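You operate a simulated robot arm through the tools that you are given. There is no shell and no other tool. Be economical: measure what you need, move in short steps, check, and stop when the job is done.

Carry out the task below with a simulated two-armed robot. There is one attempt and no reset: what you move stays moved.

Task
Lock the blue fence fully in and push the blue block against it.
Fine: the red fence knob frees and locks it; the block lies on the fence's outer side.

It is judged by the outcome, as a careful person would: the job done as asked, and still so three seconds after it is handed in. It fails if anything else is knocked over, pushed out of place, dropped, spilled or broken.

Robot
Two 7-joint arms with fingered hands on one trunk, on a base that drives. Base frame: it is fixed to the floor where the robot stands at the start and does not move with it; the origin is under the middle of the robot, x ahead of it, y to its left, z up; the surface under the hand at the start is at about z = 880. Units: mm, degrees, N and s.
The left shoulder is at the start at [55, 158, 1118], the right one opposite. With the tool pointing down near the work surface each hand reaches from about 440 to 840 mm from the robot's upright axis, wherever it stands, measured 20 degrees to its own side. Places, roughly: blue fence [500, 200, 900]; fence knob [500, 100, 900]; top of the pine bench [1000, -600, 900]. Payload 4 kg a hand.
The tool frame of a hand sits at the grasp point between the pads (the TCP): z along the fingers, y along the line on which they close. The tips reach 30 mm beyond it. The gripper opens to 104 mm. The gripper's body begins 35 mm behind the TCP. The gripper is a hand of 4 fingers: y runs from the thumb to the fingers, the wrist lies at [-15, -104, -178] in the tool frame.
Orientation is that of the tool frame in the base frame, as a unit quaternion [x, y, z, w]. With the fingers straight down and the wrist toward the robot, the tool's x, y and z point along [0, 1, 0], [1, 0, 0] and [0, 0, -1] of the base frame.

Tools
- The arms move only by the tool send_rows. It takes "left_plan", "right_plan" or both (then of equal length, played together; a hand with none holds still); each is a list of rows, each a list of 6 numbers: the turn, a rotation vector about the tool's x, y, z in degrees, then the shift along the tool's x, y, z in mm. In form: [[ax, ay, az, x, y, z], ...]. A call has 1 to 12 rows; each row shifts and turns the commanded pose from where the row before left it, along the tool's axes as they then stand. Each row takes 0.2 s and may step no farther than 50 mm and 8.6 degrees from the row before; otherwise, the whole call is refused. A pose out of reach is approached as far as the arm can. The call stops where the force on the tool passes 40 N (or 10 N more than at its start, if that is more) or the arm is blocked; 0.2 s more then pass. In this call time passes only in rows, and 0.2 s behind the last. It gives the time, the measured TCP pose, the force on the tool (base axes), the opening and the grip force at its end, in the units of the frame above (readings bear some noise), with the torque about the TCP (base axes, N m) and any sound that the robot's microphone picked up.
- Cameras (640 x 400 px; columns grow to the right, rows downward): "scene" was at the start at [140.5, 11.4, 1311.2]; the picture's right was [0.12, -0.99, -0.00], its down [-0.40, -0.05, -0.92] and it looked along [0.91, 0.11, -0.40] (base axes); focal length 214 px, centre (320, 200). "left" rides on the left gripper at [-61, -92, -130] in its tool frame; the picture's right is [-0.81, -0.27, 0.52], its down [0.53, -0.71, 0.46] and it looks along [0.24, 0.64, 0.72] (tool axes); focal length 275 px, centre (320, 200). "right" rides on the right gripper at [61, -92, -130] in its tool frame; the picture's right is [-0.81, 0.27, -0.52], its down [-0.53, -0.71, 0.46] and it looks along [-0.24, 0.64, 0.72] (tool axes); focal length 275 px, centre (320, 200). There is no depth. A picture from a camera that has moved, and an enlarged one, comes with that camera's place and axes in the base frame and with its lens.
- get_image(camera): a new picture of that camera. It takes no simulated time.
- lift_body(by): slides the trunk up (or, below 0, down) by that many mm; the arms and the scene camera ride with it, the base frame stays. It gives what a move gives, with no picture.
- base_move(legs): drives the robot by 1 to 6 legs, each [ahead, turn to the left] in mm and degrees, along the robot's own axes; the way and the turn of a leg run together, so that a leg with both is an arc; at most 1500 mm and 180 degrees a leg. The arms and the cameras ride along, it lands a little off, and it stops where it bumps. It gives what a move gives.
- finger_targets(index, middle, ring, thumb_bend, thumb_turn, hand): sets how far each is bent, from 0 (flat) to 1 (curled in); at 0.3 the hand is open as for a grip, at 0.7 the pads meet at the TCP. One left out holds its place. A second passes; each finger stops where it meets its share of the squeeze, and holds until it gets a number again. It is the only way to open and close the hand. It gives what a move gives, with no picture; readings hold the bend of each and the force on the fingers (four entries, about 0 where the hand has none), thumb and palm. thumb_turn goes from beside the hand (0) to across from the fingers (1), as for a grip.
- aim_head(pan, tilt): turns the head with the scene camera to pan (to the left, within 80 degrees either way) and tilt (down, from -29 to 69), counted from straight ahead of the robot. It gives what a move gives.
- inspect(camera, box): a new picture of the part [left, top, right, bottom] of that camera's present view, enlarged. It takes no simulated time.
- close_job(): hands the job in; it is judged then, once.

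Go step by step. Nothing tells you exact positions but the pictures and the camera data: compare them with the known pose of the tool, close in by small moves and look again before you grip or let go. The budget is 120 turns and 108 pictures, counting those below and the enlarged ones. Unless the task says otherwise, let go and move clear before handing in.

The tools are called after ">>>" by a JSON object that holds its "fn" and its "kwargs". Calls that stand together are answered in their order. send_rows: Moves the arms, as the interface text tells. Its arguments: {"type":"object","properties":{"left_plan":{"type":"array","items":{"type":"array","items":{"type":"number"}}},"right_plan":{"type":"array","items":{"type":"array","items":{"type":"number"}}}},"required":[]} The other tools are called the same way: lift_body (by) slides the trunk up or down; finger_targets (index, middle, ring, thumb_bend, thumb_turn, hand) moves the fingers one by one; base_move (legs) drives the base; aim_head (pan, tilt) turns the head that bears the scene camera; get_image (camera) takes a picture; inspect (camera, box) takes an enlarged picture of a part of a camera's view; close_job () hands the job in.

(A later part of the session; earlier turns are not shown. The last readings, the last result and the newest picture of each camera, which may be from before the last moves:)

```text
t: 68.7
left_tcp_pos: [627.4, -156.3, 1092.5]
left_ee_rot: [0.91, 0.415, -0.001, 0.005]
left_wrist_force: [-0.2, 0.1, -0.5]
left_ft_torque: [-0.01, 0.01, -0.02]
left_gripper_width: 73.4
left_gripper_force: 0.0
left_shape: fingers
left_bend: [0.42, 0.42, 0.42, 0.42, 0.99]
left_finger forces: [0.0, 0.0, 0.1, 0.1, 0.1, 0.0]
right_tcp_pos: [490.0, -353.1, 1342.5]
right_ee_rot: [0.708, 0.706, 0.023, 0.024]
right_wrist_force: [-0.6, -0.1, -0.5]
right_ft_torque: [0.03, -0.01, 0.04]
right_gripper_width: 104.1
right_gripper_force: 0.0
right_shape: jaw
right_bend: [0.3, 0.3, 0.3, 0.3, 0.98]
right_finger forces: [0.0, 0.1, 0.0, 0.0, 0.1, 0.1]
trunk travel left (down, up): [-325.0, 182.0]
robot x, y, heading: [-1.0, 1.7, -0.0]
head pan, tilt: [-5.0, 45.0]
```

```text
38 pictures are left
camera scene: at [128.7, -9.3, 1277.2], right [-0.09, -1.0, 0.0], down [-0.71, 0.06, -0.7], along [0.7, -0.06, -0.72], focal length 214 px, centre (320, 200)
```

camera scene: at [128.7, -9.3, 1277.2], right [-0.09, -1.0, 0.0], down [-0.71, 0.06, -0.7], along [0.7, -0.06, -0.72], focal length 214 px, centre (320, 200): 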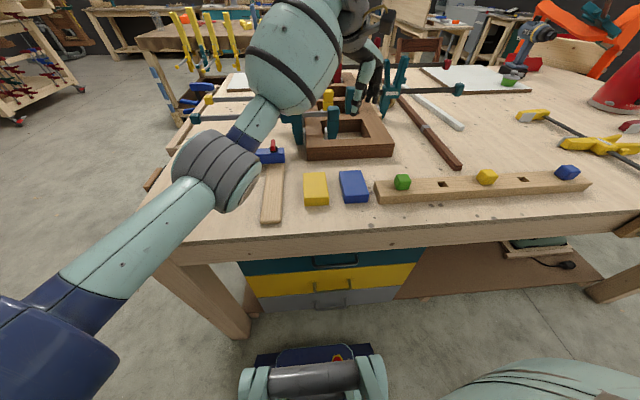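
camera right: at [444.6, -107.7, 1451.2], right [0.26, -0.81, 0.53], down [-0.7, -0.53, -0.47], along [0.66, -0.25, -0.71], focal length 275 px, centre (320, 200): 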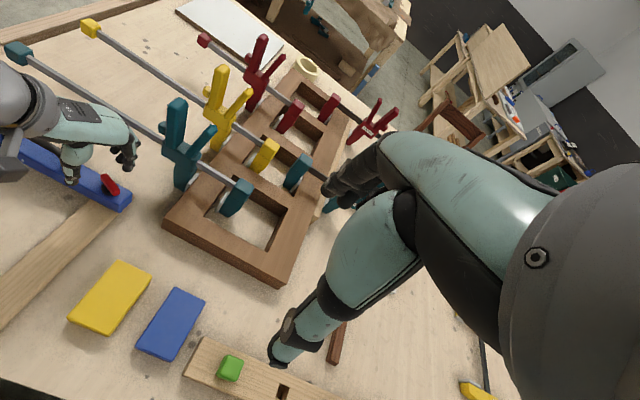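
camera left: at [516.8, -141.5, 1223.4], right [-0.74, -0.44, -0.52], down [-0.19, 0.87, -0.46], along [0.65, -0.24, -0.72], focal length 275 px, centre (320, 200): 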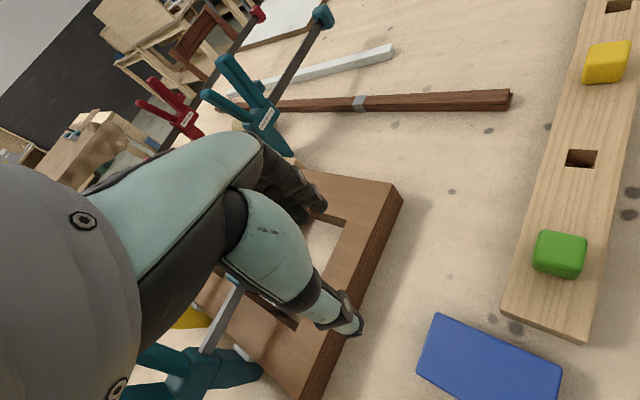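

The blue block is about x 491–590, y −105…−160, with the drilled plank's end 28 mm to its right at x ≤ 536. I'll grip the block across its width at x≈568 to stay clear of the plank.

>>> {"fn": "send_rows", "kwargs": {"left_plan": [[0, 0, 0, -30, -33, 0], [0, 0, 8.2, 0, 0, 0], [0, 0, 8.2, 0, 0, 0], [0, 0, 8.2, 0, 0, 0], [0, 0, 8.2, 0, 0, 0], [0, 0, 8.2, 0, 0, 0]]}}

>>> {"fn": "finger_targets", "kwargs": {"hand": "left", "index": 0.38, "middle": 0.38, "ring": 0.38, "thumb_bend": 0.38}}

>>> {"fn": "get_image", "kwargs": {"camera": "left"}}

```text
t: 70.1
left_tcp_pos: [584.3, -152.8, 1094.4]
left_ee_rot: [0.998, 0.068, 0.001, 0.005]
left_wrist_force: [1.1, 0.6, -0.4]
left_ft_torque: [0.02, 0.04, 0.0]
left_gripper_width: 72.9
left_gripper_force: 0.1
left_shape: fingers
left_bend: [0.42, 0.42, 0.42, 0.42, 0.99]
left_finger forces: [0.0, 0.0, 0.1, 0.1, 0.0, 0.1]
right_tcp_pos: [491.2, -349.9, 1343.6]
right_ee_rot: [0.707, 0.706, 0.021, 0.024]
right_wrist_force: [0.0, 0.1, 0.6]
right_ft_torque: [0.03, 0.02, 0.03]
right_gripper_width: 103.9
right_gripper_force: 0.0
right_shape: jaw
right_bend: [0.3, 0.3, 0.3, 0.3, 0.98]
right_finger forces: [0.0, 0.0, 0.0, 0.1, 0.0, 0.0]
trunk travel left (down, up): [-325.0, 182.0]
robot x, y, heading: [2.0, 1.5, 0.3]
head pan, tilt: [-5.0, 45.0]
```

```text
t: 71.1
left_tcp_pos: [583.4, -152.4, 1094.9]
left_ee_rot: [0.998, 0.07, 0.001, 0.005]
left_wrist_force: [0.0, 0.0, 0.0]
left_ft_torque: [-0.02, 0.02, -0.01]
left_gripper_width: 82.6
left_gripper_force: 0.1
left_shape: fingers
left_bend: [0.38, 0.38, 0.38, 0.38, 0.99]
left_finger forces: [0.0, 0.0, 0.0, 0.0, 0.0, 0.0]
right_tcp_pos: [491.3, -351.1, 1342.6]
right_ee_rot: [0.708, 0.706, 0.022, 0.024]
right_wrist_force: [-0.7, 0.2, 0.5]
right_ft_torque: [0.03, 0.03, 0.01]
right_gripper_width: 104.0
right_gripper_force: 0.0
right_shape: jaw
right_bend: [0.3, 0.3, 0.3, 0.3, 0.98]
right_finger forces: [0.0, 0.0, 0.0, 0.1, 0.0, 0.0]
trunk travel left (down, up): [-325.0, 182.0]
robot x, y, heading: [2.6, 2.7, 0.2]
head pan, tilt: [-5.0, 45.0]
```

```text
37 pictures are left
camera left: at [509.5, -69.8, 1223.9], right [-0.84, 0.15, -0.52], down [0.43, 0.78, -0.46], along [0.33, -0.61, -0.72], focal length 275 px, centre (320, 200)
```

left: 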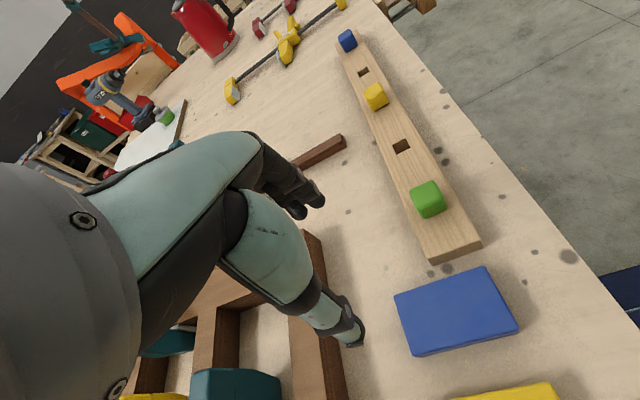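

The block's centre is confirmed at (541, −132). I'll finish the yaw, shift over the grip spot, descend partway and check.

>>> {"fn": "send_rows", "kwargs": {"left_plan": [[0, 0, 8, 0, 0, 0], [0, 0, 0, -17, -20, 0], [0, 0, 0, 0, 0, 45], [0, 0, 0, 0, 0, 45], [0, 0, 0, 0, 0, 40]]}}

>>> {"fn": "get_image", "kwargs": {"camera": "left"}}

>>> {"fn": "inspect", "kwargs": {"camera": "scene", "box": [240, 110, 440, 235]}}

```text
t: 72.3
left_tcp_pos: [569.9, -134.8, 966.1]
left_ee_rot: [1.0, 0.0, 0.002, 0.005]
left_wrist_force: [1.1, -0.5, -0.1]
left_ft_torque: [-0.01, -0.01, 0.04]
left_gripper_width: 82.8
left_gripper_force: 0.1
left_shape: fingers
left_bend: [0.38, 0.38, 0.38, 0.38, 0.99]
left_finger forces: [0.0, 0.0, 0.0, 0.0, 0.0, 0.1]
right_tcp_pos: [491.6, -351.0, 1343.5]
right_ee_rot: [0.708, 0.706, 0.022, 0.025]
right_wrist_force: [-0.1, 0.4, -0.3]
right_ft_torque: [-0.01, 0.02, -0.02]
right_gripper_width: 103.8
right_gripper_force: 0.0
right_shape: jaw
right_bend: [0.3, 0.3, 0.3, 0.3, 0.98]
right_finger forces: [0.0, 0.0, 0.1, 0.0, 0.1, 0.0]
trunk travel left (down, up): [-325.0, 182.0]
robot x, y, heading: [1.7, -0.4, 0.2]
head pan, tilt: [-5.0, 45.0]
```

```text
36 pictures are left
camera left: at [507.5, -42.6, 1094.8], right [-0.81, 0.27, -0.52], down [0.53, 0.71, -0.46], along [0.25, -0.65, -0.72], focal length 275 px, centre (320, 200)
```

left: 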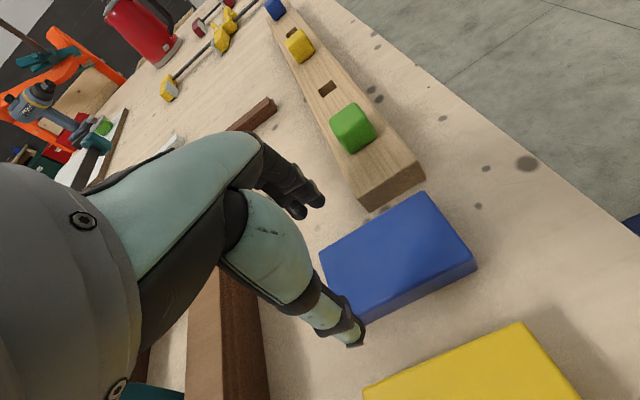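

```text
3.20 times, centred on (340, 172) of scene
camera zoom: at [129.4, -7.1, 1277.2], right [-0.09, -1.0, 0.0], down [-0.71, 0.06, -0.7], along [0.69, -0.06, -0.72], focal length 686 px, centre (256, 288)
```

zoom: 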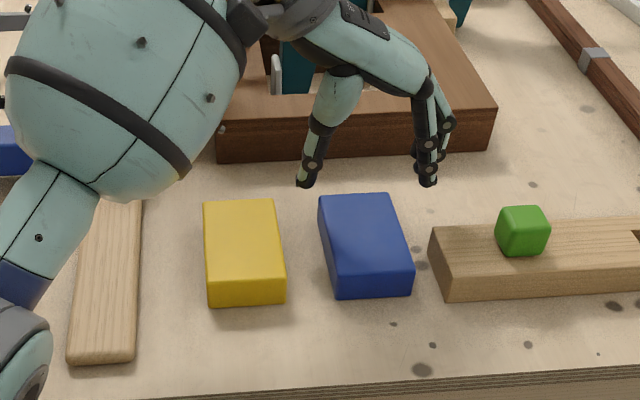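

The block is taller than I assumed (top ≈ 915), so its centre is nearer (535, −126). I'll shift accordingly and descend to grip depth.

>>> {"fn": "send_rows", "kwargs": {"left_plan": [[0, 0, 0, -11, -8, 0], [0, 0, 0, 0, 0, 15], [0, 0, 0, 0, 0, 10]]}}

>>> {"fn": "get_image", "kwargs": {"camera": "left"}}

>>> {"fn": "inspect", "kwargs": {"camera": "scene", "box": [290, 130, 410, 205]}}

```text
t: 73.1
left_tcp_pos: [557.3, -126.8, 937.8]
left_ee_rot: [1.0, 0.001, 0.001, 0.005]
left_wrist_force: [-0.2, -0.1, 0.2]
left_ft_torque: [0.01, 0.01, -0.01]
left_gripper_width: 82.7
left_gripper_force: 0.1
left_shape: fingers
left_bend: [0.38, 0.38, 0.38, 0.38, 0.99]
left_finger forces: [0.1, 0.1, 0.1, 0.0, 0.0, 0.1]
right_tcp_pos: [491.5, -351.3, 1343.2]
right_ee_rot: [0.707, 0.707, 0.022, 0.024]
right_wrist_force: [-1.3, 0.4, -0.2]
right_ft_torque: [-0.02, -0.04, -0.01]
right_gripper_width: 104.0
right_gripper_force: 0.2
right_shape: jaw
right_bend: [0.3, 0.3, 0.3, 0.3, 0.98]
right_finger forces: [0.0, 0.0, 0.0, 0.0, 0.0, 0.0]
trunk travel left (down, up): [-325.0, 182.0]
robot x, y, heading: [0.1, 2.7, -0.2]
head pan, tilt: [-5.0, 45.0]
```

```text
34 pictures are left
camera left: at [495.3, -34.2, 1068.1], right [-0.81, 0.27, -0.52], down [0.53, 0.71, -0.46], along [0.25, -0.65, -0.72], focal length 275 px, centre (320, 200)
```

left: 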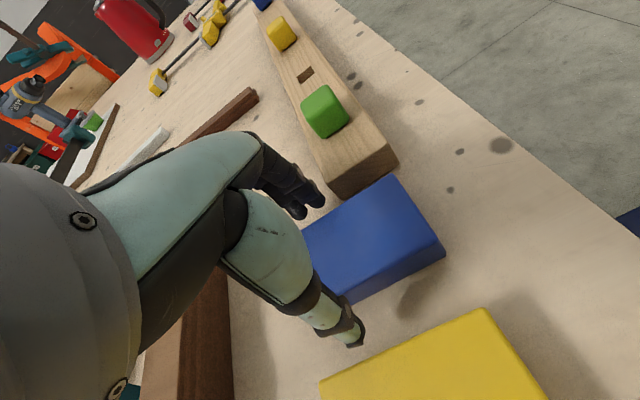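

```text
5.33 times, centred on (350, 168) of scene
camera zoom: at [129.4, -7.3, 1277.2], right [-0.09, -1.0, 0.0], down [-0.71, 0.06, -0.7], along [0.69, -0.06, -0.72], focal length 1144 px, centre (160, 373)
```

zoom: 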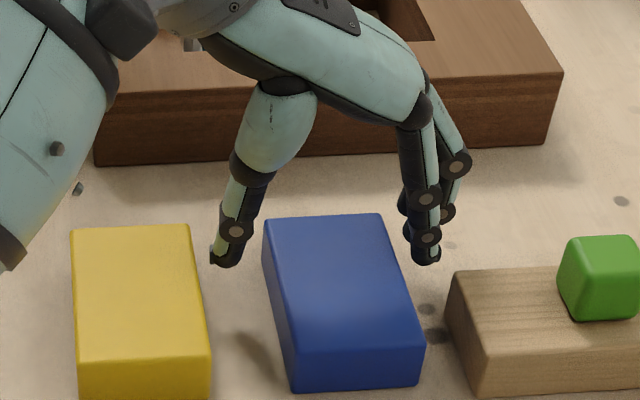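

Thumb and fingers straddle the block evenly. I'll descend to grip depth and close.

>>> {"fn": "send_rows", "kwargs": {"left_plan": [[0, 0, 0, -5, 0, 8], [0, 0, 0, 0, 0, 8]]}}

>>> {"fn": "finger_targets", "kwargs": {"hand": "left", "index": 0.65, "middle": 0.65, "ring": 0.65, "thumb_bend": 0.65}}

>>> {"fn": "inspect", "kwargs": {"camera": "scene", "box": [290, 130, 410, 205]}}

```text
t: 73.7
left_tcp_pos: [552.1, -126.3, 924.1]
left_ee_rot: [1.0, -0.001, 0.001, 0.005]
left_wrist_force: [0.1, 0.6, 0.4]
left_ft_torque: [0.03, 0.01, 0.03]
left_gripper_width: 82.7
left_gripper_force: 0.1
left_shape: fingers
left_bend: [0.38, 0.38, 0.38, 0.38, 0.99]
left_finger forces: [0.1, 0.1, 0.0, 0.0, 0.0, 0.1]
right_tcp_pos: [490.7, -351.4, 1343.7]
right_ee_rot: [0.707, 0.706, 0.023, 0.024]
right_wrist_force: [-0.2, 0.4, -0.1]
right_ft_torque: [-0.01, 0.0, 0.0]
right_gripper_width: 103.7
right_gripper_force: 0.0
right_shape: jaw
right_bend: [0.3, 0.3, 0.3, 0.3, 0.98]
right_finger forces: [0.0, 0.0, 0.0, 0.1, 0.0, 0.0]
trunk travel left (down, up): [-325.0, 182.0]
robot x, y, heading: [1.4, -1.8, -0.2]
head pan, tilt: [-5.0, 45.0]
```

```text
t: 74.7
left_tcp_pos: [551.7, -126.1, 924.6]
left_ee_rot: [1.0, 0.0, 0.001, 0.006]
left_wrist_force: [0.2, -0.7, 0.6]
left_ft_torque: [-0.08, -0.02, -0.02]
left_gripper_width: 58.1
left_gripper_force: 19.7
left_shape: fingers
left_bend: [0.54, 0.58, 0.58, 0.47, 0.96]
left_finger forces: [7.8, 7.0, 5.2, 0.0, 19.5, 0.0]
right_tcp_pos: [491.1, -351.5, 1342.9]
right_ee_rot: [0.707, 0.707, 0.022, 0.024]
right_wrist_force: [-0.3, -0.2, -0.2]
right_ft_torque: [-0.02, 0.03, -0.01]
right_gripper_width: 103.9
right_gripper_force: 0.2
right_shape: jaw
right_bend: [0.3, 0.3, 0.3, 0.3, 0.98]
right_finger forces: [0.1, 0.1, 0.0, 0.0, 0.0, 0.0]
trunk travel left (down, up): [-325.0, 182.0]
robot x, y, heading: [0.2, -2.6, -0.2]
head pan, tilt: [-5.0, 45.0]
```

```text
5.33 times, centred on (350, 168) of scene
camera zoom: at [129.1, -7.4, 1277.2], right [-0.09, -1.0, 0.0], down [-0.71, 0.06, -0.7], along [0.69, -0.06, -0.72], focal length 1144 px, centre (160, 373)
```

zoom: 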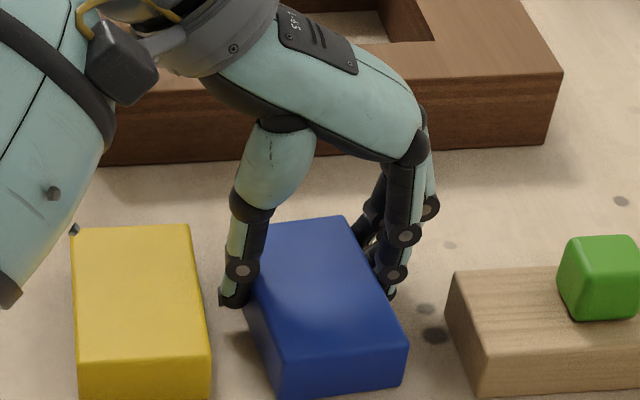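

The grip is firm, about 20 N at 58 mm width. I'll lift the block and check it before carrying.

>>> {"fn": "send_rows", "kwargs": {"left_plan": [[0, 0, 0, 0, 0, -20], [0, 0, 0, 0, 0, -35], [0, 0, 0, 0, 0, -40]]}}

>>> {"fn": "inspect", "kwargs": {"camera": "scene", "box": [240, 90, 440, 215]}}

```text
t: 75.5
left_tcp_pos: [549.1, -127.6, 1020.8]
left_ee_rot: [1.0, 0.0, 0.002, 0.005]
left_wrist_force: [0.8, 0.5, -1.8]
left_ft_torque: [0.03, -0.03, -0.02]
left_gripper_width: 58.1
left_gripper_force: 19.1
left_shape: fingers
left_bend: [0.54, 0.58, 0.58, 0.46, 0.96]
left_finger forces: [7.6, 6.9, 5.1, 0.0, 19.7, 0.1]
right_tcp_pos: [489.9, -351.2, 1343.1]
right_ee_rot: [0.707, 0.706, 0.023, 0.025]
right_wrist_force: [0.3, 1.0, -0.5]
right_ft_torque: [0.0, 0.02, 0.0]
right_gripper_width: 104.0
right_gripper_force: 0.0
right_shape: jaw
right_bend: [0.3, 0.3, 0.3, 0.3, 0.98]
right_finger forces: [0.0, 0.0, 0.0, 0.0, 0.1, 0.0]
trunk travel left (down, up): [-325.0, 182.0]
robot x, y, heading: [4.0, -3.1, -0.0]
head pan, tilt: [-5.0, 45.0]
```

```text
3.20 times, centred on (340, 152) of scene
camera zoom: at [128.9, -7.6, 1277.2], right [-0.09, -1.0, 0.0], down [-0.71, 0.06, -0.7], along [0.69, -0.06, -0.72], focal length 686 px, centre (256, 352)
```

zoom: 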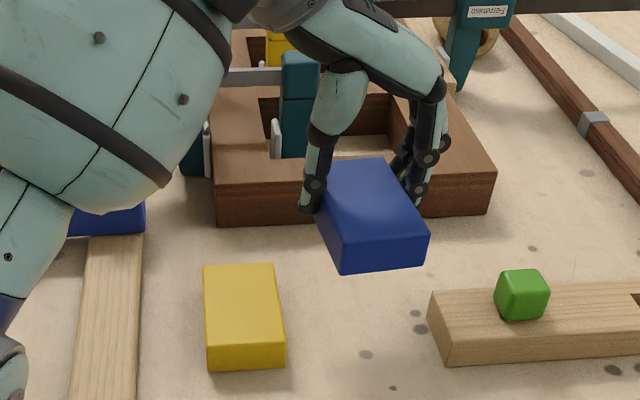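

The block is held and the other parts are undisturbed. I'll carry it left past the yellow block while turning the hand back toward normal yaw.

>>> {"fn": "send_rows", "kwargs": {"left_plan": [[0, 0, 0, 0, -46, 0], [0, 0, 0, 0, -46, 0], [0, 0, 0, 0, -46, 0]]}}

>>> {"fn": "send_rows", "kwargs": {"left_plan": [[0, 0, -8.2, 0, 0, 0], [0, 0, -8.2, 0, 0, 0], [0, 0, -8.2, 0, 0, 0], [0, 0, -8.2, 0, 0, 0], [0, 0, -8.2, 0, 0, 0], [0, 0, -8.2, 0, 0, 0], [0, 0, -8.2, 0, 0, 0], [0, 0, -8.2, 0, 0, 0], [0, 0, -8.2, 0, 0, 0], [0, 0, -8.2, 0, 0, 0]]}}

>>> {"fn": "aim_head", "kwargs": {"pan": 12, "tilt": 45}}

>>> {"fn": "get_image", "kwargs": {"camera": "scene"}}

```text
t: 76.3
left_tcp_pos: [547.5, 11.7, 1018.5]
left_ee_rot: [1.0, -0.001, 0.001, 0.006]
left_wrist_force: [-0.3, -0.2, -2.6]
left_ft_torque: [-0.03, 0.0, 0.03]
left_gripper_width: 58.2
left_gripper_force: 19.4
left_shape: fingers
left_bend: [0.54, 0.58, 0.59, 0.46, 0.96]
left_finger forces: [7.7, 6.8, 5.1, 0.0, 19.7, 0.0]
right_tcp_pos: [491.6, -350.0, 1343.4]
right_ee_rot: [0.708, 0.706, 0.021, 0.025]
right_wrist_force: [-0.1, 0.4, 0.3]
right_ft_torque: [-0.02, 0.04, -0.04]
right_gripper_width: 103.9
right_gripper_force: 0.0
right_shape: jaw
right_bend: [0.3, 0.3, 0.3, 0.3, 0.98]
right_finger forces: [0.1, 0.0, 0.0, 0.0, 0.0, 0.1]
trunk travel left (down, up): [-325.0, 182.0]
robot x, y, heading: [-0.2, -0.7, 0.2]
head pan, tilt: [-5.0, 45.0]
```

```text
t: 78.5
left_tcp_pos: [550.0, 13.4, 1016.3]
left_ee_rot: [0.753, 0.658, -0.002, 0.005]
left_wrist_force: [0.2, 0.6, -1.2]
left_ft_torque: [0.03, -0.04, 0.01]
left_gripper_width: 57.8
left_gripper_force: 19.1
left_shape: fingers
left_bend: [0.54, 0.58, 0.59, 0.46, 0.96]
left_finger forces: [7.7, 6.6, 5.0, 0.0, 19.5, 0.0]
right_tcp_pos: [490.9, -351.5, 1342.9]
right_ee_rot: [0.707, 0.706, 0.022, 0.024]
right_wrist_force: [0.0, 1.0, -0.3]
right_ft_torque: [0.01, -0.01, -0.01]
right_gripper_width: 103.9
right_gripper_force: 0.0
right_shape: jaw
right_bend: [0.3, 0.3, 0.3, 0.3, 0.98]
right_finger forces: [0.0, 0.0, 0.0, 0.1, 0.0, 0.1]
trunk travel left (down, up): [-325.0, 182.0]
robot x, y, heading: [0.8, -3.2, 0.0]
head pan, tilt: [-5.0, 45.0]
```

```text
t: 79.3
left_tcp_pos: [549.0, 13.6, 1014.9]
left_ee_rot: [0.754, 0.657, -0.002, 0.005]
left_wrist_force: [-0.4, -0.3, -1.6]
left_ft_torque: [0.04, -0.04, -0.03]
left_gripper_width: 58.0
left_gripper_force: 19.0
left_shape: fingers
left_bend: [0.54, 0.58, 0.59, 0.46, 0.96]
left_finger forces: [7.7, 6.5, 4.9, 0.1, 19.5, 0.0]
right_tcp_pos: [490.7, -349.8, 1342.3]
right_ee_rot: [0.708, 0.705, 0.022, 0.024]
right_wrist_force: [-0.4, 0.7, 0.4]
right_ft_torque: [0.01, -0.03, -0.02]
right_gripper_width: 103.8
right_gripper_force: 0.2
right_shape: jaw
right_bend: [0.3, 0.3, 0.3, 0.3, 0.98]
right_finger forces: [0.0, 0.1, 0.0, 0.1, 0.0, 0.0]
trunk travel left (down, up): [-325.0, 182.0]
robot x, y, heading: [-3.4, -3.7, 0.2]
head pan, tilt: [12.0, 45.0]
```

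```text
30 pictures are left
camera scene: at [128.0, 16.8, 1277.2], right [0.21, -0.98, 0.0], down [-0.7, -0.15, -0.7], along [0.68, 0.15, -0.72], focal length 214 px, centre (320, 200)
```

scene: 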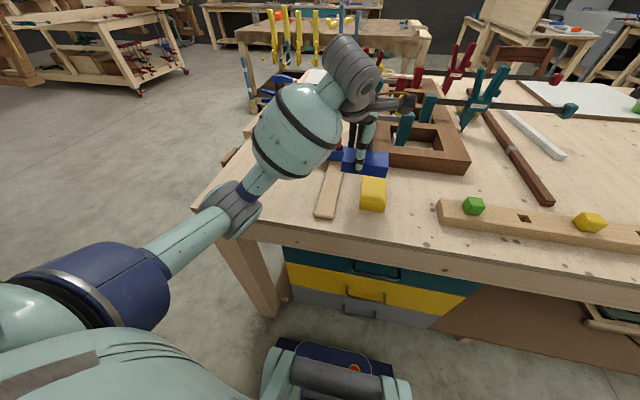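

Carry is going well. Next I'll move left to about y 208, staying in front of the fence.

>>> {"fn": "send_rows", "kwargs": {"left_plan": [[0, 0, 0, 47.5, -4, 0], [0, 0, 0, 47.5, -4, 0], [0, 0, 0, 47.5, -4, 0], [0, 0, 0, 47.5, -4, 0]]}}

>>> {"fn": "inspect", "kwargs": {"camera": "scene", "box": [220, 90, 420, 215]}}

>>> {"fn": "get_image", "kwargs": {"camera": "left"}}

```text
t: 80.3
left_tcp_pos: [561.1, 208.8, 1011.5]
left_ee_rot: [0.755, 0.656, -0.002, 0.005]
left_wrist_force: [1.0, -0.2, -2.1]
left_ft_torque: [-0.01, 0.06, 0.0]
left_gripper_width: 57.8
left_gripper_force: 19.1
left_shape: fingers
left_bend: [0.54, 0.58, 0.59, 0.46, 0.96]
left_finger forces: [7.6, 6.5, 5.0, 0.1, 19.2, 0.0]
right_tcp_pos: [490.2, -349.0, 1342.6]
right_ee_rot: [0.707, 0.706, 0.023, 0.025]
right_wrist_force: [-0.5, 0.3, -0.9]
right_ft_torque: [0.0, -0.01, -0.01]
right_gripper_width: 103.9
right_gripper_force: 0.1
right_shape: jaw
right_bend: [0.3, 0.3, 0.3, 0.3, 0.98]
right_finger forces: [0.1, 0.1, 0.1, 0.0, 0.0, 0.1]
trunk travel left (down, up): [-325.0, 182.0]
robot x, y, heading: [1.1, -1.5, 0.1]
head pan, tilt: [12.0, 45.0]
```

```text
3.20 times, centred on (320, 152) of scene
camera zoom: at [127.7, 18.7, 1277.2], right [0.21, -0.98, 0.0], down [-0.7, -0.15, -0.7], along [0.68, 0.15, -0.72], focal length 686 px, centre (320, 352)
```

zoom: 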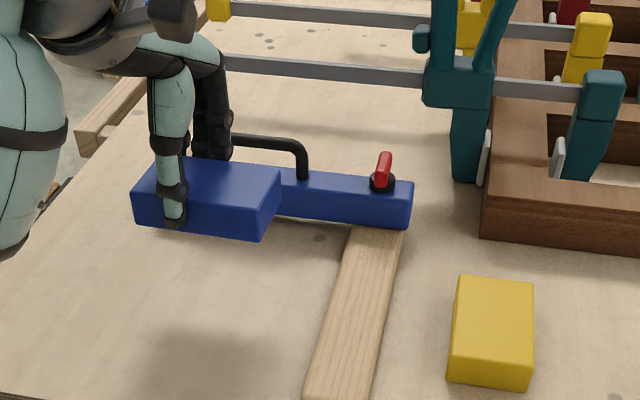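

```text
28 pictures are left
camera left: at [460.4, 161.5, 1142.7], right [-0.38, -0.77, -0.51], down [-0.63, 0.62, -0.46], along [0.67, 0.14, -0.72], focal length 275 px, centre (320, 200)
```

left: 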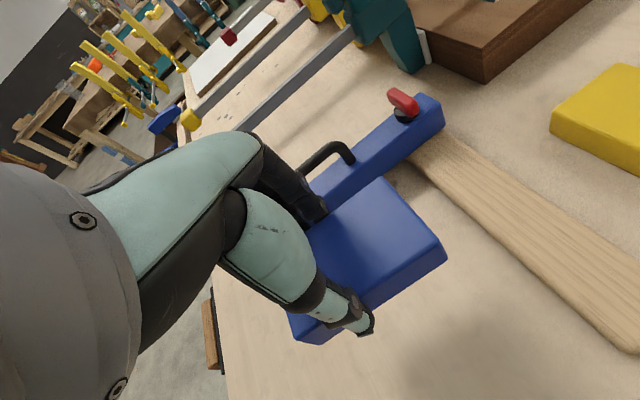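

The block is parallel to the fence, in front of it. I'll lower it to the bench; the pick height was TCP z 924.

>>> {"fn": "send_rows", "kwargs": {"left_plan": [[0, 0, 0, 0, 0, 35], [0, 0, 0, 0, 0, 35], [0, 0, 0, 0, 0, 10], [0, 0, 0, 0, 0, 4]]}}

>>> {"fn": "inspect", "kwargs": {"camera": "scene", "box": [220, 90, 420, 215]}}

```text
t: 81.3
left_tcp_pos: [560.8, 202.4, 928.4]
left_ee_rot: [0.754, 0.657, -0.003, 0.005]
left_wrist_force: [0.0, 0.6, -0.9]
left_ft_torque: [0.03, -0.02, -0.01]
left_gripper_width: 58.0
left_gripper_force: 19.0
left_shape: fingers
left_bend: [0.54, 0.58, 0.59, 0.46, 0.96]
left_finger forces: [7.5, 6.5, 5.1, 0.0, 19.0, 0.0]
right_tcp_pos: [491.8, -350.0, 1343.0]
right_ee_rot: [0.708, 0.706, 0.021, 0.024]
right_wrist_force: [0.0, 0.2, -0.5]
right_ft_torque: [0.01, 0.0, 0.01]
right_gripper_width: 103.9
right_gripper_force: 0.0
right_shape: jaw
right_bend: [0.3, 0.3, 0.3, 0.3, 0.98]
right_finger forces: [0.0, 0.0, 0.1, 0.1, 0.0, 0.0]
trunk travel left (down, up): [-325.0, 182.0]
robot x, y, heading: [-2.6, -1.3, 0.0]
head pan, tilt: [12.0, 45.0]
```

```text
3.20 times, centred on (320, 152) of scene
camera zoom: at [127.9, 17.3, 1277.2], right [0.21, -0.98, 0.0], down [-0.7, -0.15, -0.7], along [0.68, 0.15, -0.72], focal length 686 px, centre (320, 352)
```

zoom: 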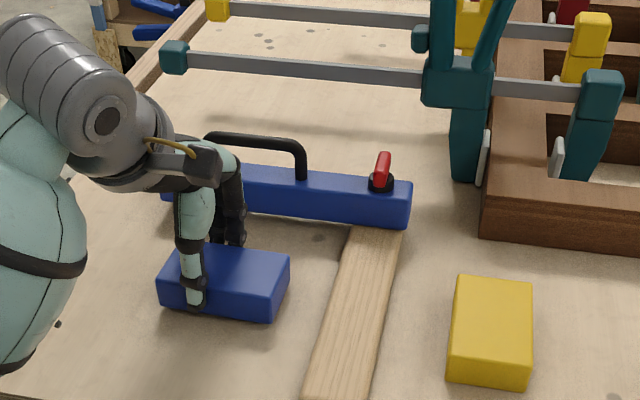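

Nearly down. I'll take a few more millimetres to contact, then release.

>>> {"fn": "send_rows", "kwargs": {"left_plan": [[0, 0, 0, 0, 0, 2], [0, 0, 0, 0, 0, 2]]}}

>>> {"fn": "finger_targets", "kwargs": {"hand": "left", "index": 0.38, "middle": 0.38, "ring": 0.38, "thumb_bend": 0.38}}

>>> {"fn": "send_rows", "kwargs": {"left_plan": [[0, 0, 0, 0, 0, -30], [0, 0, 0, 0, 0, -40], [0, 0, 0, 0, 0, -20]]}}

>>> {"fn": "inspect", "kwargs": {"camera": "scene", "box": [220, 90, 420, 215]}}

>>> {"fn": "get_image", "kwargs": {"camera": "left"}}

```text
t: 81.9
left_tcp_pos: [561.0, 203.0, 925.4]
left_ee_rot: [0.755, 0.656, -0.003, 0.004]
left_wrist_force: [-0.3, 0.4, -1.9]
left_ft_torque: [0.04, 0.0, 0.01]
left_gripper_width: 57.9
left_gripper_force: 19.0
left_shape: fingers
left_bend: [0.54, 0.58, 0.59, 0.46, 0.96]
left_finger forces: [7.5, 6.5, 5.0, 0.0, 19.1, 0.1]
right_tcp_pos: [491.2, -349.4, 1344.0]
right_ee_rot: [0.707, 0.706, 0.022, 0.024]
right_wrist_force: [-0.3, -0.1, -0.8]
right_ft_torque: [0.01, -0.02, -0.01]
right_gripper_width: 103.8
right_gripper_force: 0.1
right_shape: jaw
right_bend: [0.3, 0.3, 0.3, 0.3, 0.98]
right_finger forces: [0.0, 0.0, 0.1, 0.0, 0.0, 0.0]
trunk travel left (down, up): [-325.0, 182.0]
robot x, y, heading: [3.6, -1.7, 0.2]
head pan, tilt: [12.0, 45.0]
```

```text
t: 82.9
left_tcp_pos: [561.0, 204.1, 926.0]
left_ee_rot: [0.755, 0.656, -0.003, 0.005]
left_wrist_force: [-0.5, 0.7, 0.4]
left_ft_torque: [-0.01, 0.01, 0.01]
left_gripper_width: 82.6
left_gripper_force: 0.0
left_shape: fingers
left_bend: [0.38, 0.38, 0.38, 0.38, 0.99]
left_finger forces: [0.1, 0.0, 0.0, 0.0, 0.0, 0.0]
right_tcp_pos: [491.8, -350.9, 1343.0]
right_ee_rot: [0.708, 0.705, 0.021, 0.024]
right_wrist_force: [0.7, 0.2, -0.4]
right_ft_torque: [0.04, -0.01, -0.02]
right_gripper_width: 103.8
right_gripper_force: 0.1
right_shape: jaw
right_bend: [0.3, 0.3, 0.3, 0.3, 0.98]
right_finger forces: [0.0, 0.1, 0.1, 0.0, 0.1, 0.0]
trunk travel left (down, up): [-325.0, 182.0]
robot x, y, heading: [2.0, 0.3, -0.1]
head pan, tilt: [12.0, 45.0]
```

```text
t: 83.7
left_tcp_pos: [561.9, 204.1, 1015.0]
left_ee_rot: [0.754, 0.657, -0.004, 0.003]
left_wrist_force: [0.2, -0.7, 0.1]
left_ft_torque: [0.04, 0.02, -0.03]
left_gripper_width: 82.6
left_gripper_force: 0.0
left_shape: fingers
left_bend: [0.38, 0.38, 0.38, 0.38, 0.99]
left_finger forces: [0.0, 0.1, 0.0, 0.0, 0.0, 0.0]
right_tcp_pos: [491.5, -350.1, 1342.4]
right_ee_rot: [0.707, 0.706, 0.022, 0.025]
right_wrist_force: [0.4, -0.5, 0.7]
right_ft_torque: [0.03, -0.03, 0.03]
right_gripper_width: 103.9
right_gripper_force: 0.0
right_shape: jaw
right_bend: [0.3, 0.3, 0.3, 0.3, 0.98]
right_finger forces: [0.1, 0.0, 0.0, 0.1, 0.1, 0.0]
trunk travel left (down, up): [-325.0, 182.0]
robot x, y, heading: [-1.8, 2.0, 0.1]
head pan, tilt: [12.0, 45.0]
```

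```text
3.20 times, centred on (320, 152) of scene
camera zoom: at [127.7, 16.6, 1277.2], right [0.21, -0.98, 0.0], down [-0.7, -0.15, -0.7], along [0.68, 0.15, -0.72], focal length 686 px, centre (320, 352)
```

zoom: 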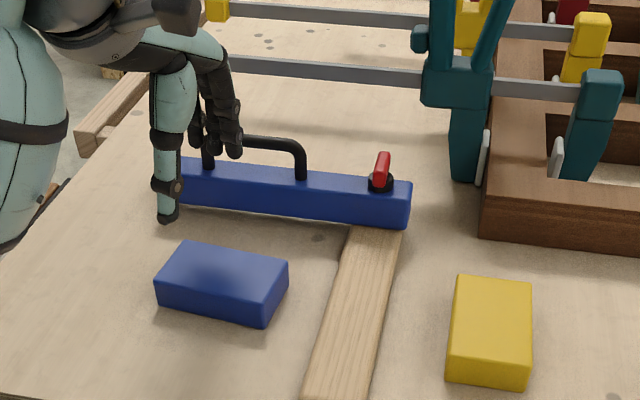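

```text
25 pictures are left
camera left: at [461.5, 157.4, 1146.0], right [-0.38, -0.77, -0.51], down [-0.63, 0.62, -0.46], along [0.67, 0.14, -0.73], focal length 275 px, centre (320, 200)
```

left: 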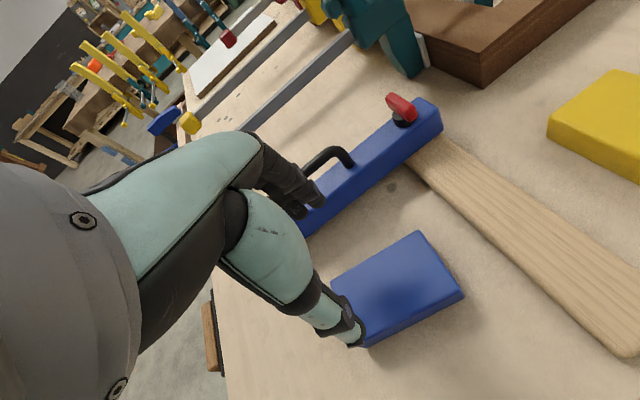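

The block rests at about x 517–572, y 139–235, with the fence face near x 657. I'll close the hand, move behind the block, and lower to push it in.

>>> {"fn": "send_rows", "kwargs": {"left_plan": [[0, 0, -8, 0, 0, 0], [0, 0, 0, -5, -40, 0], [0, 0, 0, -6, -45, 0], [0, 0, 0, -5, -20, 0]]}}

>>> {"fn": "finger_targets", "kwargs": {"hand": "left", "index": 0.7, "middle": 0.7, "ring": 0.7, "thumb_bend": 0.7}}

>>> {"fn": "inspect", "kwargs": {"camera": "scene", "box": [200, 90, 440, 240]}}

>>> {"fn": "get_image", "kwargs": {"camera": "left"}}

```text
t: 84.7
left_tcp_pos: [457.5, 186.4, 1016.0]
left_ee_rot: [0.707, 0.707, -0.003, 0.004]
left_wrist_force: [1.0, 0.0, -0.3]
left_ft_torque: [0.02, 0.0, 0.02]
left_gripper_width: 82.7
left_gripper_force: 0.1
left_shape: fingers
left_bend: [0.38, 0.38, 0.38, 0.38, 0.99]
left_finger forces: [0.0, 0.0, 0.0, 0.0, 0.0, 0.1]
right_tcp_pos: [492.6, -352.2, 1342.3]
right_ee_rot: [0.708, 0.706, 0.021, 0.024]
right_wrist_force: [-0.2, 0.3, 0.9]
right_ft_torque: [-0.02, -0.04, 0.03]
right_gripper_width: 103.8
right_gripper_force: 0.0
right_shape: jaw
right_bend: [0.3, 0.3, 0.3, 0.3, 0.98]
right_finger forces: [0.0, 0.0, 0.0, 0.0, 0.1, 0.0]
trunk travel left (down, up): [-325.0, 182.0]
robot x, y, heading: [-2.4, -3.7, -0.3]
head pan, tilt: [12.0, 45.0]
```

```text
t: 85.7
left_tcp_pos: [456.4, 186.5, 1015.7]
left_ee_rot: [0.707, 0.707, -0.002, 0.004]
left_wrist_force: [-0.3, -0.3, -0.8]
left_ft_torque: [-0.04, -0.03, 0.02]
left_gripper_width: 1.4
left_gripper_force: 0.0
left_shape: fingers
left_bend: [0.7, 0.7, 0.7, 0.7, 0.99]
left_finger forces: [0.1, 0.0, 0.1, 0.0, 0.0, 0.0]
right_tcp_pos: [492.2, -350.7, 1342.9]
right_ee_rot: [0.708, 0.706, 0.022, 0.024]
right_wrist_force: [0.1, 0.0, 0.6]
right_ft_torque: [-0.01, -0.03, 0.06]
right_gripper_width: 103.8
right_gripper_force: 0.2
right_shape: jaw
right_bend: [0.3, 0.3, 0.3, 0.3, 0.98]
right_finger forces: [0.0, 0.0, 0.0, 0.0, 0.0, 0.0]
trunk travel left (down, up): [-325.0, 182.0]
robot x, y, heading: [2.1, -0.3, -0.2]
head pan, tilt: [12.0, 45.0]
```

```text
2.67 times, centred on (320, 165) of scene
camera zoom: at [127.6, 16.6, 1277.2], right [0.21, -0.98, 0.0], down [-0.7, -0.15, -0.7], along [0.68, 0.15, -0.72], focal length 572 px, centre (320, 293)
```

zoom: 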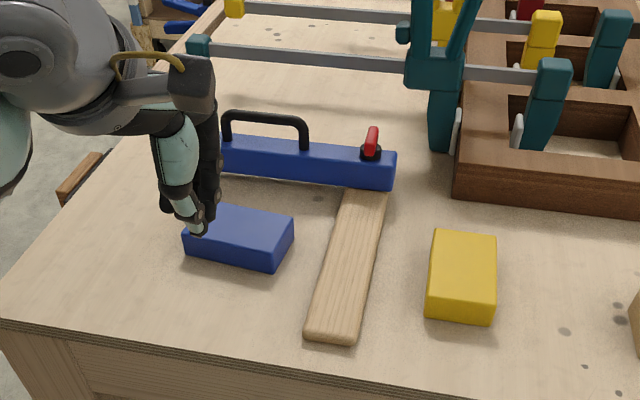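

```text
23 pictures are left
camera left: at [364.2, 126.9, 1147.1], right [-0.27, -0.82, -0.51], down [-0.71, 0.53, -0.46], along [0.65, 0.24, -0.73], focal length 275 px, centre (320, 200)
```

left: 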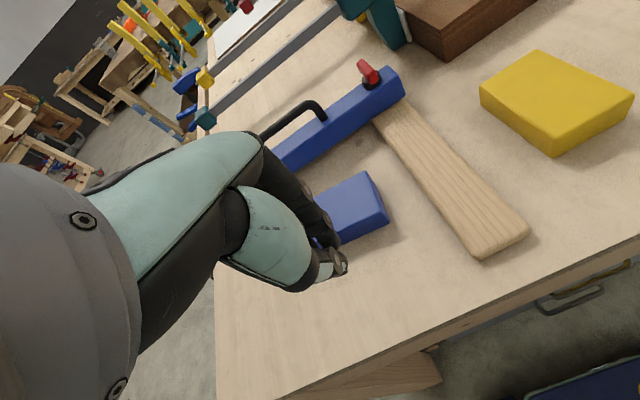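

The hand is behind the block. I'll lower to push height and check the gap.

>>> {"fn": "send_rows", "kwargs": {"left_plan": [[0, 0, 0, 0, -3, 40], [0, 0, 0, 0, 0, 35], [0, 0, 0, 0, 0, 14]]}}

>>> {"fn": "inspect", "kwargs": {"camera": "scene", "box": [200, 90, 440, 240]}}

```text
t: 86.5
left_tcp_pos: [451.2, 186.7, 927.1]
left_ee_rot: [0.707, 0.707, -0.002, 0.004]
left_wrist_force: [-0.6, 0.2, -0.4]
left_ft_torque: [-0.02, 0.02, -0.01]
left_gripper_width: 1.3
left_gripper_force: 0.1
left_shape: fingers
left_bend: [0.7, 0.7, 0.7, 0.7, 0.99]
left_finger forces: [0.0, 0.0, 0.0, 0.0, 0.0, 0.0]
right_tcp_pos: [491.7, -352.2, 1342.6]
right_ee_rot: [0.707, 0.706, 0.022, 0.025]
right_wrist_force: [0.3, -0.2, 0.5]
right_ft_torque: [0.04, 0.01, -0.01]
right_gripper_width: 103.9
right_gripper_force: 0.0
right_shape: jaw
right_bend: [0.3, 0.3, 0.3, 0.3, 0.98]
right_finger forces: [0.0, 0.0, 0.0, 0.0, 0.0, 0.1]
trunk travel left (down, up): [-325.0, 182.0]
robot x, y, heading: [2.2, -0.9, 0.1]
head pan, tilt: [12.0, 45.0]
```

```text
2.67 times, centred on (320, 165) of scene
camera zoom: at [127.6, 16.7, 1277.2], right [0.21, -0.98, 0.0], down [-0.7, -0.15, -0.7], along [0.68, 0.15, -0.72], focal length 572 px, centre (320, 293)
```

zoom: 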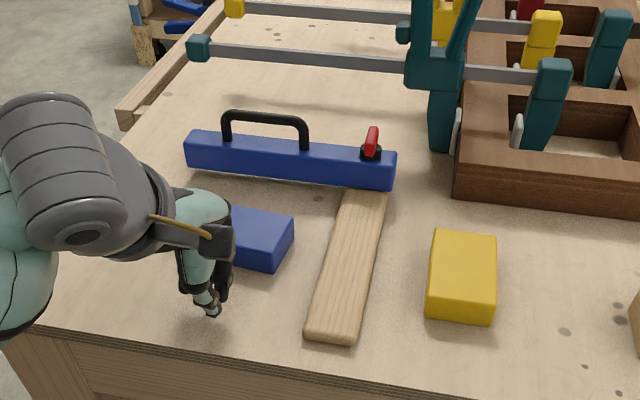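

I'll push forward slowly now.

>>> {"fn": "send_rows", "kwargs": {"left_plan": [[0, 0, 0, 0, 10, 0], [0, 0, 0, 0, 10, 0], [0, 0, 0, 0, 10, 0], [0, 0, 0, 0, 8, 0], [0, 0, 0, 0, 8, 0], [0, 0, 0, 0, 8, 0], [0, 0, 0, 0, 8, 0], [0, 0, 0, 0, 8, 0], [0, 0, 0, 0, 8, 0], [0, 0, 0, 0, 8, 0]]}}

>>> {"fn": "inspect", "kwargs": {"camera": "scene", "box": [200, 90, 440, 240]}}

```text
t: 88.7
left_tcp_pos: [539.6, 187.4, 926.1]
left_ee_rot: [0.707, 0.707, -0.003, 0.005]
left_wrist_force: [-1.7, 0.5, 0.9]
left_ft_torque: [0.03, 0.01, 0.03]
left_gripper_width: 1.2
left_gripper_force: 0.2
left_shape: fingers
left_bend: [0.7, 0.7, 0.7, 0.7, 0.99]
left_finger forces: [0.0, 1.3, 0.0, 0.0, 0.0, 0.0]
right_tcp_pos: [490.7, -352.0, 1342.8]
right_ee_rot: [0.708, 0.706, 0.022, 0.024]
right_wrist_force: [0.4, -0.3, 0.9]
right_ft_torque: [0.02, -0.01, 0.0]
right_gripper_width: 104.0
right_gripper_force: 0.1
right_shape: jaw
right_bend: [0.3, 0.3, 0.3, 0.3, 0.98]
right_finger forces: [0.1, 0.1, 0.0, 0.0, 0.0, 0.0]
trunk travel left (down, up): [-325.0, 182.0]
robot x, y, heading: [-2.1, -0.2, -0.0]
head pan, tilt: [12.0, 45.0]
```

```text
2.67 times, centred on (320, 165) of scene
camera zoom: at [127.6, 16.7, 1277.2], right [0.21, -0.98, 0.0], down [-0.7, -0.15, -0.7], along [0.68, 0.15, -0.72], focal length 572 px, centre (320, 293)
```

zoom: 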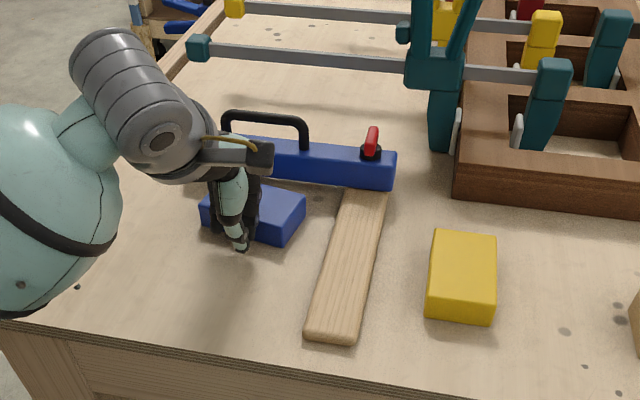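

The block slides with under 2 N. I'll continue until it meets the fence.

>>> {"fn": "send_rows", "kwargs": {"left_plan": [[0, 0, 0, 0, 7, 0], [0, 0, 0, 0, 7, 0], [0, 0, 0, 0, 6, 0], [0, 0, 0, 0, 5, 0], [0, 0, 0, 0, 5, 0]]}}

>>> {"fn": "inspect", "kwargs": {"camera": "scene", "box": [200, 90, 440, 240]}}

>>> {"fn": "get_image", "kwargs": {"camera": "left"}}

```text
t: 89.9
left_tcp_pos: [569.9, 187.8, 928.1]
left_ee_rot: [0.706, 0.708, -0.001, 0.006]
left_wrist_force: [-3.6, 0.9, 3.9]
left_ft_torque: [0.03, -0.03, 0.02]
left_gripper_width: 1.3
left_gripper_force: 2.3
left_shape: fingers
left_bend: [0.7, 0.71, 0.7, 0.7, 0.99]
left_finger forces: [0.1, 4.8, 0.1, 0.1, 0.0, 0.0]
right_tcp_pos: [490.6, -350.3, 1343.5]
right_ee_rot: [0.707, 0.706, 0.022, 0.025]
right_wrist_force: [0.3, 0.3, 0.7]
right_ft_torque: [0.03, 0.0, -0.03]
right_gripper_width: 103.9
right_gripper_force: 0.1
right_shape: jaw
right_bend: [0.3, 0.3, 0.3, 0.3, 0.98]
right_finger forces: [0.0, 0.1, 0.0, 0.1, 0.0, 0.0]
trunk travel left (down, up): [-325.0, 182.0]
robot x, y, heading: [2.3, -0.7, -0.1]
head pan, tilt: [12.0, 45.0]
```

```text
2.67 times, centred on (320, 165) of scene
camera zoom: at [126.6, 16.6, 1277.4], right [0.21, -0.98, 0.0], down [-0.7, -0.15, -0.7], along [0.68, 0.15, -0.72], focal length 572 px, centre (320, 293)
```

zoom: 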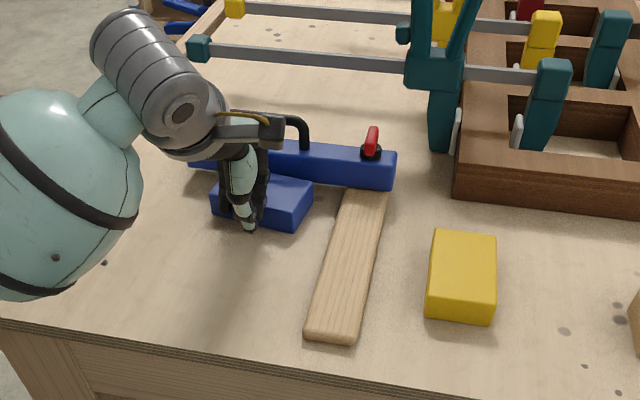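

```text
19 pictures are left
camera left: at [476.4, 127.2, 1059.7], right [-0.27, -0.82, -0.51], down [-0.71, 0.53, -0.46], along [0.65, 0.24, -0.72], focal length 275 px, centre (320, 200)
```

left: 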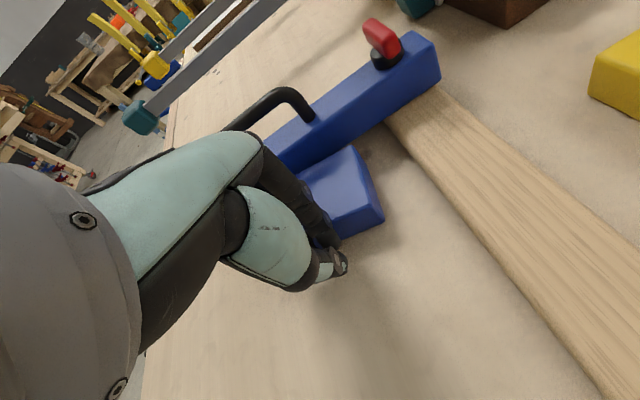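

The block's far corner is reaching the fence. I'll press a little more so it seats squarely.

>>> {"fn": "send_rows", "kwargs": {"left_plan": [[0, 0, 0, 0, 5, 0], [0, 0, 0, 0, 4, 0]]}}

>>> {"fn": "send_rows", "kwargs": {"left_plan": [[0, 0, 0, 0, 4, 0], [0, 0, 0, 0, 4, 0]]}}

>>> {"fn": "inspect", "kwargs": {"camera": "left", "box": [240, 60, 480, 210]}}

```text
t: 90.5
left_tcp_pos: [577.3, 187.0, 929.5]
left_ee_rot: [0.707, 0.707, -0.002, 0.006]
left_wrist_force: [-7.2, -2.7, 8.1]
left_ft_torque: [-0.02, -0.02, 0.0]
left_gripper_width: 0.2
left_gripper_force: 6.0
left_shape: fingers
left_bend: [0.7, 0.71, 0.7, 0.7, 0.99]
left_finger forces: [3.9, 6.7, 0.9, 0.0, 0.0, 0.0]
right_tcp_pos: [489.0, -351.7, 1344.1]
right_ee_rot: [0.707, 0.706, 0.022, 0.025]
right_wrist_force: [-0.4, -0.5, -0.8]
right_ft_torque: [-0.01, 0.0, -0.03]
right_gripper_width: 104.0
right_gripper_force: 0.1
right_shape: jaw
right_bend: [0.3, 0.3, 0.3, 0.3, 0.98]
right_finger forces: [0.0, 0.0, 0.0, 0.1, 0.0, 0.0]
trunk travel left (down, up): [-325.0, 182.0]
robot x, y, heading: [1.2, 3.0, -0.1]
head pan, tilt: [12.0, 45.0]
```

```text
t: 91.1
left_tcp_pos: [584.3, 186.5, 929.3]
left_ee_rot: [0.707, 0.707, -0.002, 0.006]
left_wrist_force: [-11.3, -3.0, 9.4]
left_ft_torque: [0.05, 0.12, 0.1]
left_gripper_width: 0.0
left_gripper_force: 7.1
left_shape: fingers
left_bend: [0.7, 0.71, 0.71, 0.69, 0.99]
left_finger forces: [5.4, 7.2, 3.0, 0.1, 0.0, 0.0]
right_tcp_pos: [487.8, -352.0, 1343.7]
right_ee_rot: [0.707, 0.706, 0.023, 0.025]
right_wrist_force: [0.2, 0.1, -0.7]
right_ft_torque: [0.01, 0.0, 0.01]
right_gripper_width: 104.0
right_gripper_force: 0.0
right_shape: jaw
right_bend: [0.3, 0.3, 0.3, 0.3, 0.98]
right_finger forces: [0.0, 0.1, 0.1, 0.0, 0.0, 0.0]
trunk travel left (down, up): [-325.0, 182.0]
robot x, y, heading: [0.2, 4.0, -0.2]
head pan, tilt: [12.0, 45.0]
```

```text
2.67 times, centred on (360, 135) of left
camera zoom: at [491.4, 126.1, 1060.6], right [-0.27, -0.82, -0.51], down [-0.71, 0.53, -0.46], along [0.65, 0.24, -0.72], focal length 734 px, centre (213, 373)
```

zoom: 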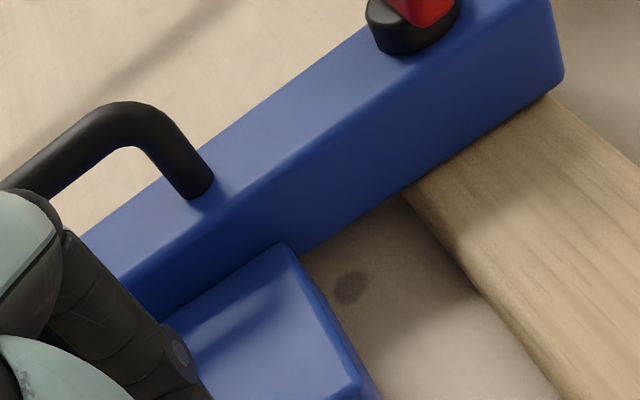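

All three fingers press evenly and the block sits flush with the fence. I'll back straight off, rise clear, and check.

>>> {"fn": "send_rows", "kwargs": {"left_plan": [[0, 0, 0, 0, 3, 0], [0, 0, 0, 0, -15, 0], [0, 0, 0, 0, -35, 0], [0, 0, 0, 0, -40, 0], [0, 0, 0, 0, 0, -45], [0, 0, 0, 0, 0, -45], [0, 0, 0, 30, 0, -35], [0, 0, 0, 40, 0, -20]]}}

>>> {"fn": "inspect", "kwargs": {"camera": "scene", "box": [200, 90, 440, 240]}}

>>> {"fn": "get_image", "kwargs": {"camera": "left"}}

```text
t: 92.9
left_tcp_pos: [498.5, 258.4, 1071.8]
left_ee_rot: [0.707, 0.707, -0.003, 0.005]
left_wrist_force: [0.5, 0.4, -0.2]
left_ft_torque: [-0.02, -0.03, -0.01]
left_gripper_width: 0.8
left_gripper_force: 0.1
left_shape: fingers
left_bend: [0.7, 0.7, 0.7, 0.7, 0.99]
left_finger forces: [0.1, 0.1, 0.0, 0.1, 0.0, 0.0]
right_tcp_pos: [490.6, -349.1, 1343.0]
right_ee_rot: [0.707, 0.706, 0.022, 0.025]
right_wrist_force: [-0.8, 0.7, -0.5]
right_ft_torque: [-0.01, -0.01, 0.01]
right_gripper_width: 103.7
right_gripper_force: 0.0
right_shape: jaw
right_bend: [0.3, 0.3, 0.3, 0.3, 0.98]
right_finger forces: [0.0, 0.1, 0.1, 0.1, 0.0, 0.0]
trunk travel left (down, up): [-325.0, 182.0]
robot x, y, heading: [4.3, -1.5, 0.1]
head pan, tilt: [12.0, 45.0]
```

```text
2.67 times, centred on (320, 165) of scene
camera zoom: at [127.5, 17.7, 1277.2], right [0.21, -0.98, 0.0], down [-0.7, -0.15, -0.7], along [0.68, 0.15, -0.72], focal length 572 px, centre (320, 293)
```

zoom: 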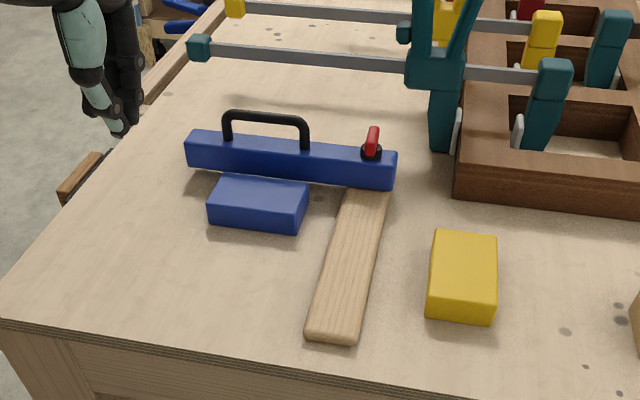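

```text
16 pictures are left
camera left: at [404.1, 198.5, 1202.8], right [-0.27, -0.82, -0.51], down [-0.71, 0.53, -0.46], along [0.65, 0.24, -0.73], focal length 275 px, centre (320, 200)
```

left: 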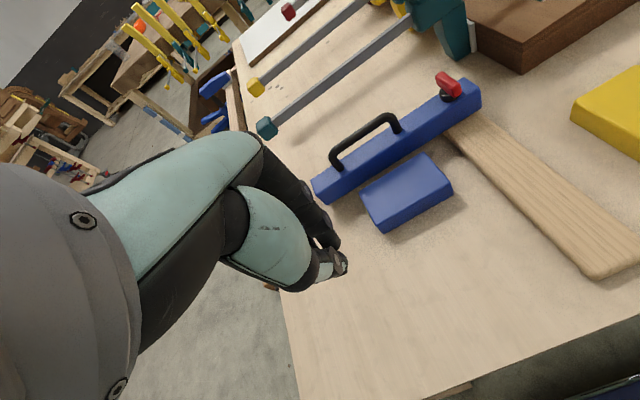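

The block looks seated. I'll zoom in to check for a gap.

>>> {"fn": "inspect", "kwargs": {"camera": "left", "box": [300, 120, 480, 240]}}

>>> {"fn": "inspect", "kwargs": {"camera": "scene", "box": [260, 130, 356, 190]}}

```text
3.33 times, centred on (390, 180) of left
camera zoom: at [404.1, 198.5, 1202.8], right [-0.27, -0.82, -0.51], down [-0.71, 0.53, -0.46], along [0.65, 0.24, -0.73], focal length 918 px, centre (87, 267)
```

zoom: 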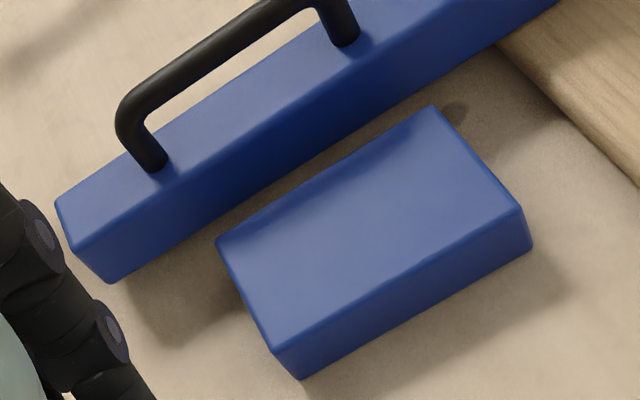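

```text
6.67 times, centred on (308, 160) of scene
camera zoom: at [127.5, 17.7, 1277.2], right [0.21, -0.98, 0.0], down [-0.7, -0.15, -0.7], along [0.68, 0.15, -0.72], focal length 1430 px, centre (400, 467)
```

zoom: 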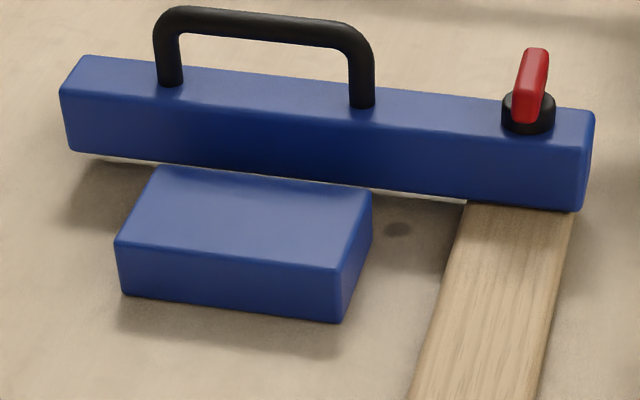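

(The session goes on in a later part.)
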